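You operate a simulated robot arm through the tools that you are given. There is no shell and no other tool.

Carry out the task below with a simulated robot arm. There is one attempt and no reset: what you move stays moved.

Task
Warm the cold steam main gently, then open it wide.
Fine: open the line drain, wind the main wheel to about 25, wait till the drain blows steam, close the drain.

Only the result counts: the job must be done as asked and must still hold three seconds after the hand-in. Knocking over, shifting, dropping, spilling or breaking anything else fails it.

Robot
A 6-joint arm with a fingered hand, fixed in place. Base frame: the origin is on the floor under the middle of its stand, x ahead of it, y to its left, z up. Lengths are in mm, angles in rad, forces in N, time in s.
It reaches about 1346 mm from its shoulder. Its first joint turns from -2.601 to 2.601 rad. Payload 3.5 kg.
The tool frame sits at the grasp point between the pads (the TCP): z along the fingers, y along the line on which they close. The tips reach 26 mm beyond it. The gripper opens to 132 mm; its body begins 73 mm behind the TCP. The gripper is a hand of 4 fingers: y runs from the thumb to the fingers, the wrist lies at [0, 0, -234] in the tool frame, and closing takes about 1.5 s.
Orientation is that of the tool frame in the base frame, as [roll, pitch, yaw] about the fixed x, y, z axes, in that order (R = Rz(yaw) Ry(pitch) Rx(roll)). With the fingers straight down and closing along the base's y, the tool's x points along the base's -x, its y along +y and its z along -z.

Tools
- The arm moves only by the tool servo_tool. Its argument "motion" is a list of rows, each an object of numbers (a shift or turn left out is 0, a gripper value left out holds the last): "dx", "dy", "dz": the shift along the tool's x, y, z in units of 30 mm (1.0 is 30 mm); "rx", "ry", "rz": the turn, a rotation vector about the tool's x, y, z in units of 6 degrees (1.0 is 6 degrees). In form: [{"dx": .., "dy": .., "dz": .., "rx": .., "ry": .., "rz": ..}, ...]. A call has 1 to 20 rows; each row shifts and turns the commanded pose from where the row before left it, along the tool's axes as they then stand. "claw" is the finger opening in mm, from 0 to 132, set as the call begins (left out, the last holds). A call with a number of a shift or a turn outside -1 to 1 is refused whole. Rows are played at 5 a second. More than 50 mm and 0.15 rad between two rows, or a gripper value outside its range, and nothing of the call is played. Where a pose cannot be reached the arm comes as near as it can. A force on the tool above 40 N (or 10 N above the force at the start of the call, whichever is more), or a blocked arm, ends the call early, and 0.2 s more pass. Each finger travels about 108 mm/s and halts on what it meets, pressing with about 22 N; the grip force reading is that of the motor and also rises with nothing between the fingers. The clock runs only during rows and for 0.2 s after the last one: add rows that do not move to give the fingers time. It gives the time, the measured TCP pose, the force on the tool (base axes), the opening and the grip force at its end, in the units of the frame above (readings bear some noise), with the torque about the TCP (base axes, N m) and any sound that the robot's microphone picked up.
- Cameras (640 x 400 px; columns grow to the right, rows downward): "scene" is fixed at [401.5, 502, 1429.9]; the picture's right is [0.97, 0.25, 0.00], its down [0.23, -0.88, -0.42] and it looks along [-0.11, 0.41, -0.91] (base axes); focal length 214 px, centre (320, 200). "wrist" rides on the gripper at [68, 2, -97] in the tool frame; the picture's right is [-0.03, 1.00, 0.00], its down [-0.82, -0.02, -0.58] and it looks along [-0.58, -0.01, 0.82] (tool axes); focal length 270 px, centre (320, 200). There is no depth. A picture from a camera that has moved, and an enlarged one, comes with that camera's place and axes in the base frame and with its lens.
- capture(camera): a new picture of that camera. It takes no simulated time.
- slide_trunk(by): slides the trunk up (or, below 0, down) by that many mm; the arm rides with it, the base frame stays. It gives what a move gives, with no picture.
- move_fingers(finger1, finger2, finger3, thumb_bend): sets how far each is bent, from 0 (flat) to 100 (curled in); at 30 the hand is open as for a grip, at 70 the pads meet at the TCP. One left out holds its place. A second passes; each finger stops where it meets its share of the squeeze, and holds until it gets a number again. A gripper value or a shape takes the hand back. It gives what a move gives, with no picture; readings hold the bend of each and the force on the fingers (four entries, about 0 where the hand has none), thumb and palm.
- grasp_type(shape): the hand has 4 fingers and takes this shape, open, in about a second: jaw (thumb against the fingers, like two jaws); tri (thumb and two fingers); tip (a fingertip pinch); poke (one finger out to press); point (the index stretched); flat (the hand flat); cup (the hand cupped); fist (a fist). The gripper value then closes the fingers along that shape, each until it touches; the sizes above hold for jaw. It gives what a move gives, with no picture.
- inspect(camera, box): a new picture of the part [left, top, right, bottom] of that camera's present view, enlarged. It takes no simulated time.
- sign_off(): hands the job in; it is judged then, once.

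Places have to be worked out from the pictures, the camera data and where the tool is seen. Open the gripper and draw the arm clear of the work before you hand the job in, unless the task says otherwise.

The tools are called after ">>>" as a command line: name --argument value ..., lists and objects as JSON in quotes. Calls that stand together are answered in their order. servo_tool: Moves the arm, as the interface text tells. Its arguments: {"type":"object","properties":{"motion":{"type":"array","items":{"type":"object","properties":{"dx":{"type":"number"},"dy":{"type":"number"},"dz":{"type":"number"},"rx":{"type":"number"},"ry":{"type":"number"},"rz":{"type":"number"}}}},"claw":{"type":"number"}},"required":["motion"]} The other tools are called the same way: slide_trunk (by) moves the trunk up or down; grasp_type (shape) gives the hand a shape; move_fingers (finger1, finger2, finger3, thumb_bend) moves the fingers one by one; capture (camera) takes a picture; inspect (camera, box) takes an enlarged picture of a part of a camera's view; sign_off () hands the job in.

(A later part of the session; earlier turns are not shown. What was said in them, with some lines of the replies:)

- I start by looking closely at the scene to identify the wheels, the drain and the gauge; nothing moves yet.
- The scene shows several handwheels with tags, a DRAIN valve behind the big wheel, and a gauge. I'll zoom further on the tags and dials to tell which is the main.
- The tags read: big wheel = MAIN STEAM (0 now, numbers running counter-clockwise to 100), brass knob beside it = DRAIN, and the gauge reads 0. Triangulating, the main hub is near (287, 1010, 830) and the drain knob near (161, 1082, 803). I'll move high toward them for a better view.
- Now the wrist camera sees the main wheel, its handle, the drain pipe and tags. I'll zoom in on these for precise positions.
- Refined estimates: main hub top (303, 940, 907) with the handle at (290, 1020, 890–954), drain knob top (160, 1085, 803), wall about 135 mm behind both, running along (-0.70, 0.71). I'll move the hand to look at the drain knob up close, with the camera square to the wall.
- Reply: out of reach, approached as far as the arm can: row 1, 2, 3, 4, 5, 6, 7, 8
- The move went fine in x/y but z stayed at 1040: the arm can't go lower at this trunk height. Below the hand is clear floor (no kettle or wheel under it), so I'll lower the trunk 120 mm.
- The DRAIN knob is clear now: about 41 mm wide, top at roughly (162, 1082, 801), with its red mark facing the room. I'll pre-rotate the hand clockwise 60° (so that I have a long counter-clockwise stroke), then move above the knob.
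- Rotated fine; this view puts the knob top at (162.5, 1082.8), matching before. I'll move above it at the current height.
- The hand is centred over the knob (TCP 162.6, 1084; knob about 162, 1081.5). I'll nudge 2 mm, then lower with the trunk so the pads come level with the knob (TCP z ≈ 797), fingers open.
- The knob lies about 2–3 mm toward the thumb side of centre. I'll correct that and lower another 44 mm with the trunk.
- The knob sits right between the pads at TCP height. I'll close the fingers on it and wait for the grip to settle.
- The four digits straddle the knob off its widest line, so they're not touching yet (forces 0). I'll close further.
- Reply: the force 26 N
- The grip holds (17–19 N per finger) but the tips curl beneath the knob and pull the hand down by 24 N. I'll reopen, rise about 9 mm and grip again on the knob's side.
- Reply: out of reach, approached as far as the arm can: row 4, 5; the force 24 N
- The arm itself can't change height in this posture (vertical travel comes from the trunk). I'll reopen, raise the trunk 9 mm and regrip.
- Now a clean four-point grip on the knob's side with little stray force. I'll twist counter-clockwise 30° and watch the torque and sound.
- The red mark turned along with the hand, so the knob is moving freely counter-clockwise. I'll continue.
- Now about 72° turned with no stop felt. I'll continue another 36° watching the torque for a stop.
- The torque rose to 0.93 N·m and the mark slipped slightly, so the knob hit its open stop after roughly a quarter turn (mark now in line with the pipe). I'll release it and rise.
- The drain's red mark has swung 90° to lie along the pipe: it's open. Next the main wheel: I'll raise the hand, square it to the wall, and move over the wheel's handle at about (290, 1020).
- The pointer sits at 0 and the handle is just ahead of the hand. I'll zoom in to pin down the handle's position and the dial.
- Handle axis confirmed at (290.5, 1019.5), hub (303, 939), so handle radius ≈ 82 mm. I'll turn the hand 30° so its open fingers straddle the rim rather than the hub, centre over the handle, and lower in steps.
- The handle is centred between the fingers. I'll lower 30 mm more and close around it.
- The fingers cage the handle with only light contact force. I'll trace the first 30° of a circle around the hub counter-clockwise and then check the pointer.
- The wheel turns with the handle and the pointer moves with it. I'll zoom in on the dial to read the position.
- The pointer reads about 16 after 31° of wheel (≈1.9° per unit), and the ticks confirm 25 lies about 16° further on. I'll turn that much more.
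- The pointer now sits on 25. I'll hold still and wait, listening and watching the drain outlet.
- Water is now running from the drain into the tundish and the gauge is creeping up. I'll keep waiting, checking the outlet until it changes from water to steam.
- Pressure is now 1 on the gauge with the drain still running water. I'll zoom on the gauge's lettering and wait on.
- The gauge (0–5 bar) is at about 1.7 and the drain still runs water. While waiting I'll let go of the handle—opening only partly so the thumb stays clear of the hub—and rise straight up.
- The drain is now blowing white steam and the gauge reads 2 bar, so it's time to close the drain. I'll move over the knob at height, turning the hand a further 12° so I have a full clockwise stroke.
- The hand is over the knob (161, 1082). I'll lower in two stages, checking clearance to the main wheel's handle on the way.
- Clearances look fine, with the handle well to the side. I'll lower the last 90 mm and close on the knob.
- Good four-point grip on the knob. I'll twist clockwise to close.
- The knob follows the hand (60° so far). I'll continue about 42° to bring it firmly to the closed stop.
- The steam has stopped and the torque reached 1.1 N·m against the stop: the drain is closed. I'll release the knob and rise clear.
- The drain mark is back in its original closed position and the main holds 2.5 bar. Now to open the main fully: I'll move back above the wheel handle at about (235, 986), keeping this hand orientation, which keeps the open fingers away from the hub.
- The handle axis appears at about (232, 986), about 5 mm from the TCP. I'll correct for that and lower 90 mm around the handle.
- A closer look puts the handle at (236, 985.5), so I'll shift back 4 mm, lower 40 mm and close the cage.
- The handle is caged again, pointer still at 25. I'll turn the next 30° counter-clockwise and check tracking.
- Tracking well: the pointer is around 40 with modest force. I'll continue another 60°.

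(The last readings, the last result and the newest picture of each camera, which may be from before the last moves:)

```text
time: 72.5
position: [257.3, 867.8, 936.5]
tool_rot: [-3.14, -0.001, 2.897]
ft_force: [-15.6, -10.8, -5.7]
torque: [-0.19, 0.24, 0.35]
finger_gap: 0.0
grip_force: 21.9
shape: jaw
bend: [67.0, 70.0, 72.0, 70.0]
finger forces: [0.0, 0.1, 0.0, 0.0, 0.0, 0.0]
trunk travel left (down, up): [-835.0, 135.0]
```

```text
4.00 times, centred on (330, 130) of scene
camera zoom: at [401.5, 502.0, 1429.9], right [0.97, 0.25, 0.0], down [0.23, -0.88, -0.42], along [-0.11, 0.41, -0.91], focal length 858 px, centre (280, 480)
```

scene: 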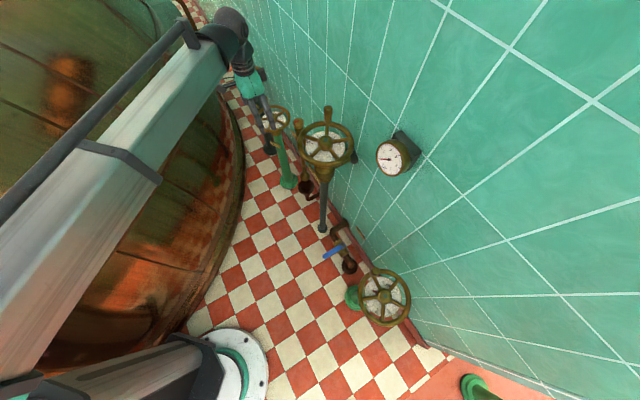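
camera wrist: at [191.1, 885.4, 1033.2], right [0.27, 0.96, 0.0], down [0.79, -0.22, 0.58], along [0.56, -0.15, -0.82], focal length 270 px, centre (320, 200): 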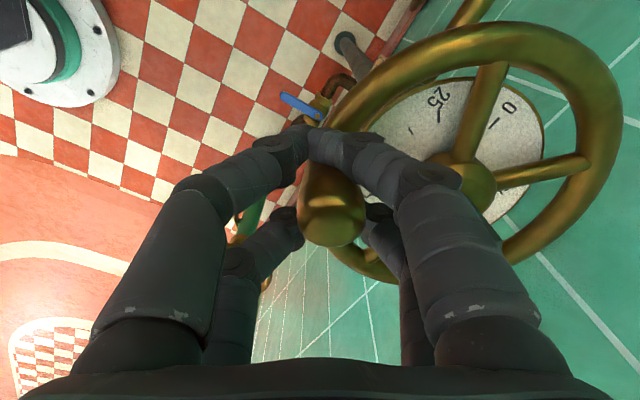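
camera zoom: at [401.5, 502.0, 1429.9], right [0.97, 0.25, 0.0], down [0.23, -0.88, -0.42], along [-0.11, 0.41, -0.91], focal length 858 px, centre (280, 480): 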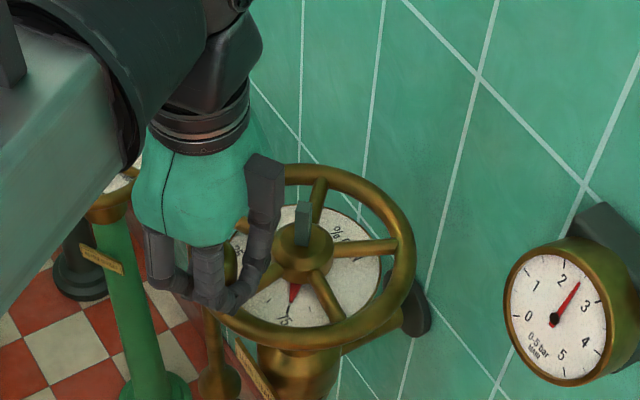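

Pointer is near 75; the tool is being nudged outward slightly (19 N), so I'll widen the arc by 2–3 mm and continue about 37° further.

>>> servo_tool --motion '[{"dx": -0.386, "dy": -0.141}, {"dx": -0.395, "dy": -0.093}, {"dx": -0.37, "dy": 0.0}, {"dx": -0.367, "dy": 0.048}, {"dx": -0.358, "dy": 0.096}, {}]'

>>> capture --camera "wrist"

>>> inspect --camera "scene" --box '[250, 80, 410, 180]'

```text
time: 73.9
position: [311.0, 853.5, 936.2]
tool_rot: [3.14, 0.001, 2.897]
ft_force: [-6.7, -2.8, 0.3]
torque: [-0.02, 0.09, 0.39]
finger_gap: 0.0
grip_force: 22.1
shape: jaw
bend: [67.0, 70.0, 72.0, 70.0]
finger forces: [0.1, 0.0, 0.0, 0.0, 0.0, 0.0]
trunk travel left (down, up): [-835.0, 135.0]
```

```text
taken
camera wrist: at [245.5, 870.2, 1033.0], right [0.27, 0.96, 0.0], down [0.79, -0.22, 0.58], along [0.56, -0.15, -0.82], focal length 270 px, centre (320, 200)
```

wrist: 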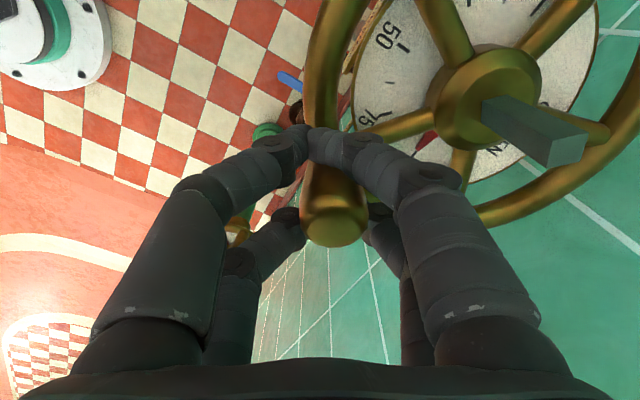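

```text
4.00 times, centred on (330, 130) of scene
camera zoom: at [401.5, 502.0, 1429.9], right [0.97, 0.25, 0.0], down [0.23, -0.88, -0.42], along [-0.11, 0.41, -0.91], focal length 858 px, centre (280, 480)
```

zoom: 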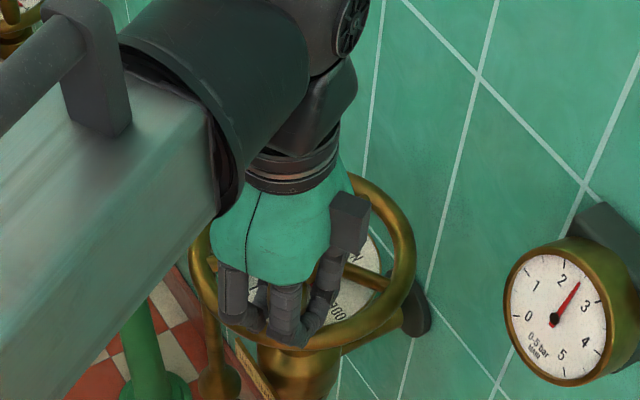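

The pointer is past 75, around 94 by angle. I'll turn on in smaller steps to reach 100 and feel for the end stop.

>>> servo_tool --motion '[{"dx": -0.172, "dy": 0.067}, {"dx": -0.168, "dy": 0.079}, {"dx": -0.162, "dy": 0.09}, {}]'

>>> capture --camera "wrist"

>>> inspect --camera "wrist" --box '[340, 0, 580, 150]'

```text
time: 74.7
position: [317.4, 854.7, 936.0]
tool_rot: [-3.136, -0.014, 2.904]
ft_force: [-10.2, -4.0, 0.0]
torque: [-0.04, 0.07, 0.25]
finger_gap: 0.0
grip_force: 21.4
shape: jaw
bend: [67.0, 70.0, 72.0, 70.0]
finger forces: [0.0, 0.1, 0.0, 0.1, 0.0, 0.0]
trunk travel left (down, up): [-835.0, 135.0]
stopped in row 3: the force on the tool passed its limit at 44 N (the readings are from after the stop); the commanded pose is now the measured one
```

```text
taken
camera wrist: at [252.1, 871.2, 1034.3], right [0.26, 0.97, -0.01], down [0.8, -0.21, 0.57], along [0.55, -0.15, -0.82], focal length 270 px, centre (320, 200)
```

wrist: 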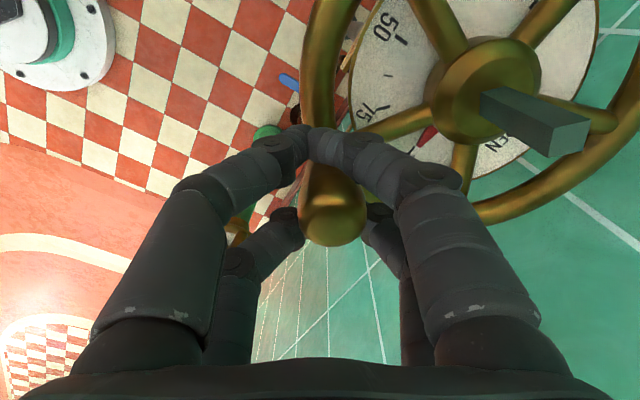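

```text
2.67 times, centred on (460, 75) of wrist
camera zoom: at [252.1, 871.2, 1034.3], right [0.26, 0.97, -0.01], down [0.8, -0.21, 0.57], along [0.55, -0.15, -0.82], focal length 721 px, centre (-53, 533)
```

zoom: 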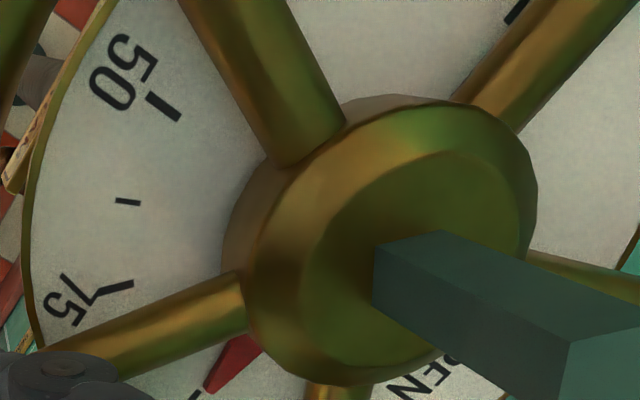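

The force limit tripped at 44 N, suggesting an end stop or a jam; the dial is partly hidden by the hand. I'll release the handle (small opening, to stay clear of the raised spindle) and rise to read the dial properly.

>>> servo_tool --motion '[{}, {}, {}, {}]' --claw 52

>>> slide_trunk --by 90

>>> capture --camera "wrist"

>>> capture --camera "scene"

```text
time: 75.7
position: [319.1, 855.3, 936.4]
tool_rot: [-3.136, -0.012, 2.903]
ft_force: [0.0, -0.3, 0.1]
torque: [0.0, 0.0, 0.03]
finger_gap: 51.3
grip_force: 0.1
shape: jaw
bend: [73.0, 73.0, 73.0, 70.0]
finger forces: [0.0, 0.0, 0.0, 0.0, 0.0, 0.0]
trunk travel left (down, up): [-835.0, 135.0]
```

```text
time: 76.9
position: [318.6, 855.6, 1027.1]
tool_rot: [-3.137, -0.013, 2.903]
ft_force: [-0.7, -0.3, 0.4]
torque: [-0.04, 0.02, 0.01]
finger_gap: 51.5
grip_force: 0.0
shape: jaw
bend: [73.0, 73.0, 73.0, 70.0]
finger forces: [0.0, 0.0, 0.0, 0.0, 0.0, 0.0]
trunk travel left (down, up): [-925.0, 45.0]
```

```text
taken
camera wrist: at [254.7, 872.2, 1123.3], right [0.26, 0.97, -0.01], down [0.8, -0.21, 0.57], along [0.55, -0.15, -0.82], focal length 270 px, centre (320, 200)
```

wrist: 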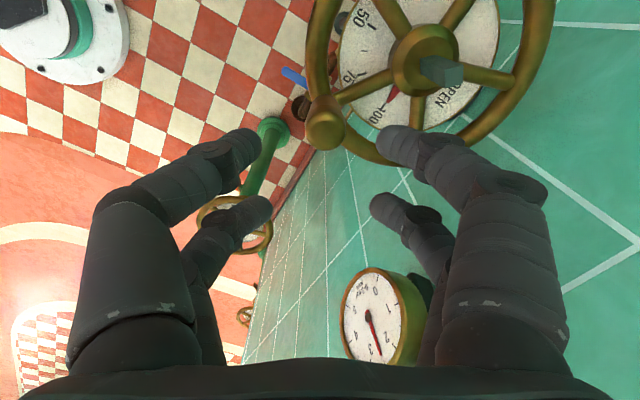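

```text
taken
```

scene: 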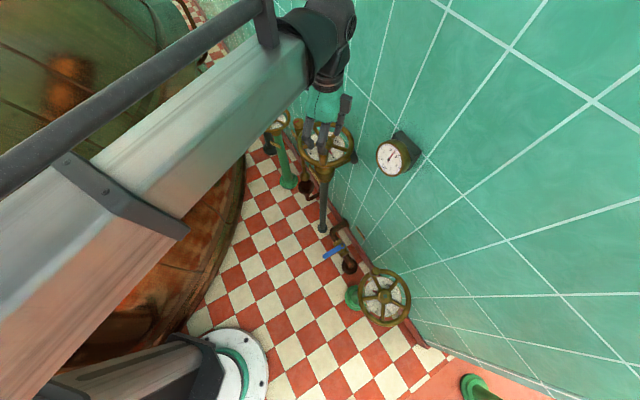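

Let me read the dial from this clearer view.

>>> inspect --camera "wrist" --box '[300, 0, 540, 150]'

>>> inspect --camera "wrist" --box '[330, 50, 426, 110]'

>>> inspect --camera "scene" --box '[290, 110, 370, 160]'

```text
2.67 times, centred on (420, 75) of wrist
camera zoom: at [254.7, 872.2, 1123.3], right [0.26, 0.97, -0.01], down [0.8, -0.21, 0.57], along [0.55, -0.15, -0.82], focal length 721 px, centre (53, 533)
```

zoom: 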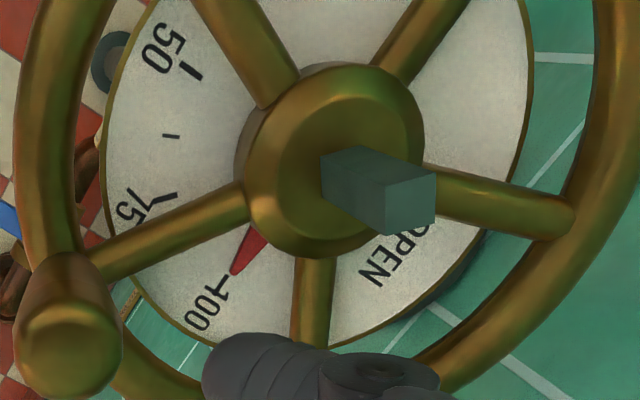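

```text
6.67 times, centred on (378, 80) of wrist
camera zoom: at [254.7, 872.2, 1123.3], right [0.26, 0.97, -0.01], down [0.8, -0.21, 0.57], along [0.55, -0.15, -0.82], focal length 1802 px, centre (-67, 1000)
```

zoom: 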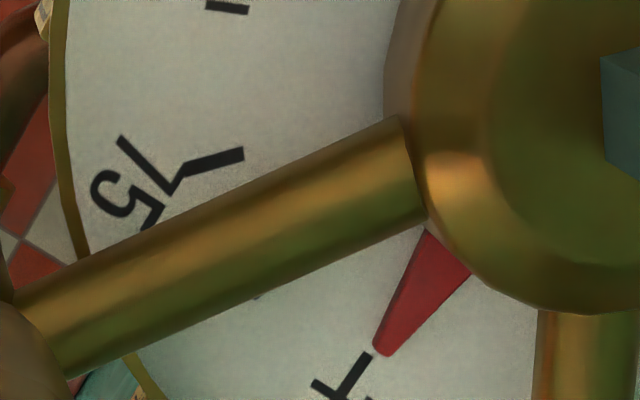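

```text
8.00 times, centred on (330, 135) of scene
camera zoom: at [401.5, 502.0, 1429.9], right [0.97, 0.25, 0.0], down [0.23, -0.88, -0.42], along [-0.11, 0.41, -0.91], focal length 1716 px, centre (240, 720)
```

zoom: 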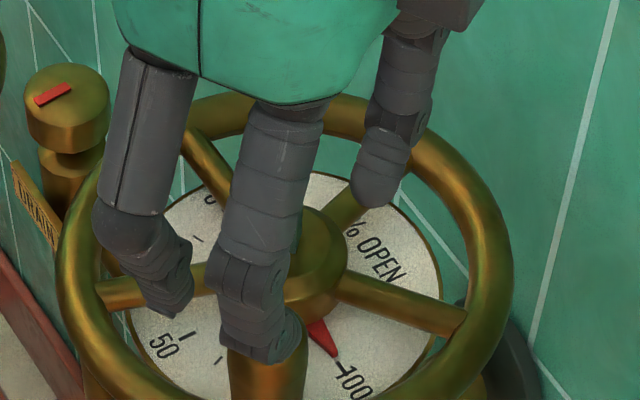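

The pointer sits on the 100 mark, so that was the full-open end stop, and the drain's mark matches its original closed position. I'll open the hand, rise a little and draw the arm back toward its starting area.

>>> slide_trunk --by 25

>>> servo_tool --motion '[{"dx": 0.51, "dy": -0.84}, {"dx": 0.51, "dy": -0.84}, {"dx": 0.51, "dy": -0.84}, {"dx": 0.51, "dy": -0.84}, {"dx": 0.51, "dy": -0.84}, {"dx": 0.51, "dy": -0.84}, {"dx": 0.51, "dy": -0.84}, {"dx": 0.51, "dy": -0.84}, {"dx": 0.51, "dy": -0.84}, {"dx": 0.51, "dy": -0.84}]' --claw 132

>>> capture --camera "scene"

>>> inspect --camera "scene" --box '[260, 100, 420, 200]'

>>> inspect --camera "scene" --box '[290, 110, 370, 160]'

```text
time: 77.6
position: [317.6, 855.0, 1051.3]
tool_rot: [-3.137, -0.012, 2.903]
ft_force: [-0.3, 0.6, 0.0]
torque: [0.01, -0.01, 0.03]
finger_gap: 51.9
grip_force: 0.0
shape: jaw
bend: [73.0, 73.0, 73.0, 70.0]
finger forces: [0.1, 0.0, 0.0, 0.0, 0.0, 0.0]
trunk travel left (down, up): [-950.0, 20.0]
```

```text
time: 79.8
position: [112.2, 645.6, 1050.3]
tool_rot: [-3.137, -0.012, 2.903]
ft_force: [-0.1, -0.1, 0.7]
torque: [0.01, -0.02, 0.0]
finger_gap: 131.9
grip_force: 0.0
shape: jaw
bend: [30.0, 30.0, 30.0, 30.0]
finger forces: [0.0, 0.0, 0.1, 0.0, 0.0, 0.0]
out of reach, approached as far as the arm can: row 10
trunk travel left (down, up): [-950.0, 20.0]
```

```text
taken
```

scene: 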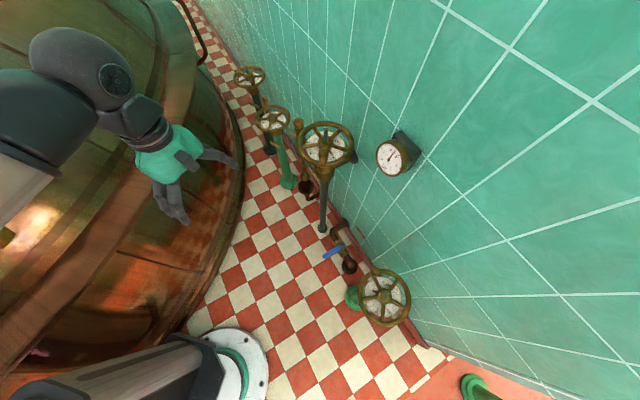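

```text
4.00 times, centred on (340, 150) of scene
camera zoom: at [401.5, 502.0, 1429.9], right [0.97, 0.25, 0.0], down [0.23, -0.88, -0.42], along [-0.11, 0.41, -0.91], focal length 858 px, centre (240, 400)
```

zoom: 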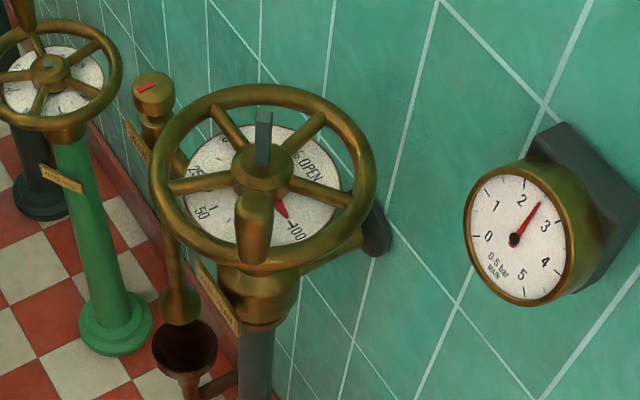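

```text
8.00 times, centred on (330, 135) of scene
camera zoom: at [401.5, 502.0, 1429.9], right [0.97, 0.25, 0.0], down [0.23, -0.88, -0.42], along [-0.11, 0.41, -0.91], focal length 1716 px, centre (240, 720)
```

zoom: 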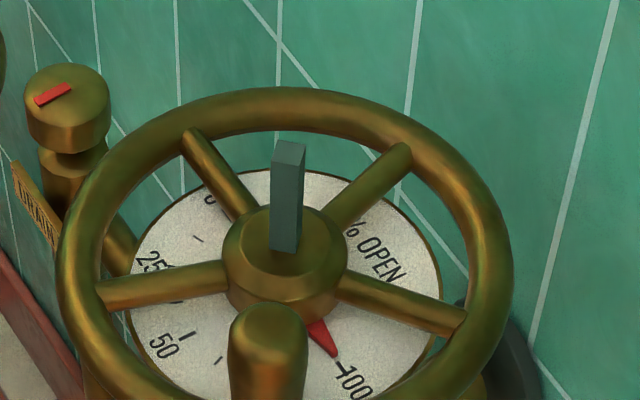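

The arm is clear and the hand open. The main reads 100, the drain is shut with nothing flowing, the gauge is steady at about 2.5 bar and nothing else has moved, so I hand the job in.

>>> sign_off

```text
The job is handed in.
```

I warmed the steam main through its drain and then opened it fully. I handed the job in but got no verdict back.

- **Warming:** I opened the line drain a quarter turn and wound the main wheel to 25. I held it there until the outlet changed from water to steam, at about 2 bar on the gauge.
- **Drain:** I turned it back against its stop. The steam stopped and the red mark is back in its starting position.
- **Main wheel:** I wound it on until it hit its end stop, and the pointer is at the 100 mark. That push tripped the 40 N force limit at 44 N. I let go and checked the dial before finishing.

At hand-in the gauge was steady at about 2.5 bar and nothing was coming from the drain. The pictures showed nothing else disturbed. The hand was open and the arm drawn back near its starting place.
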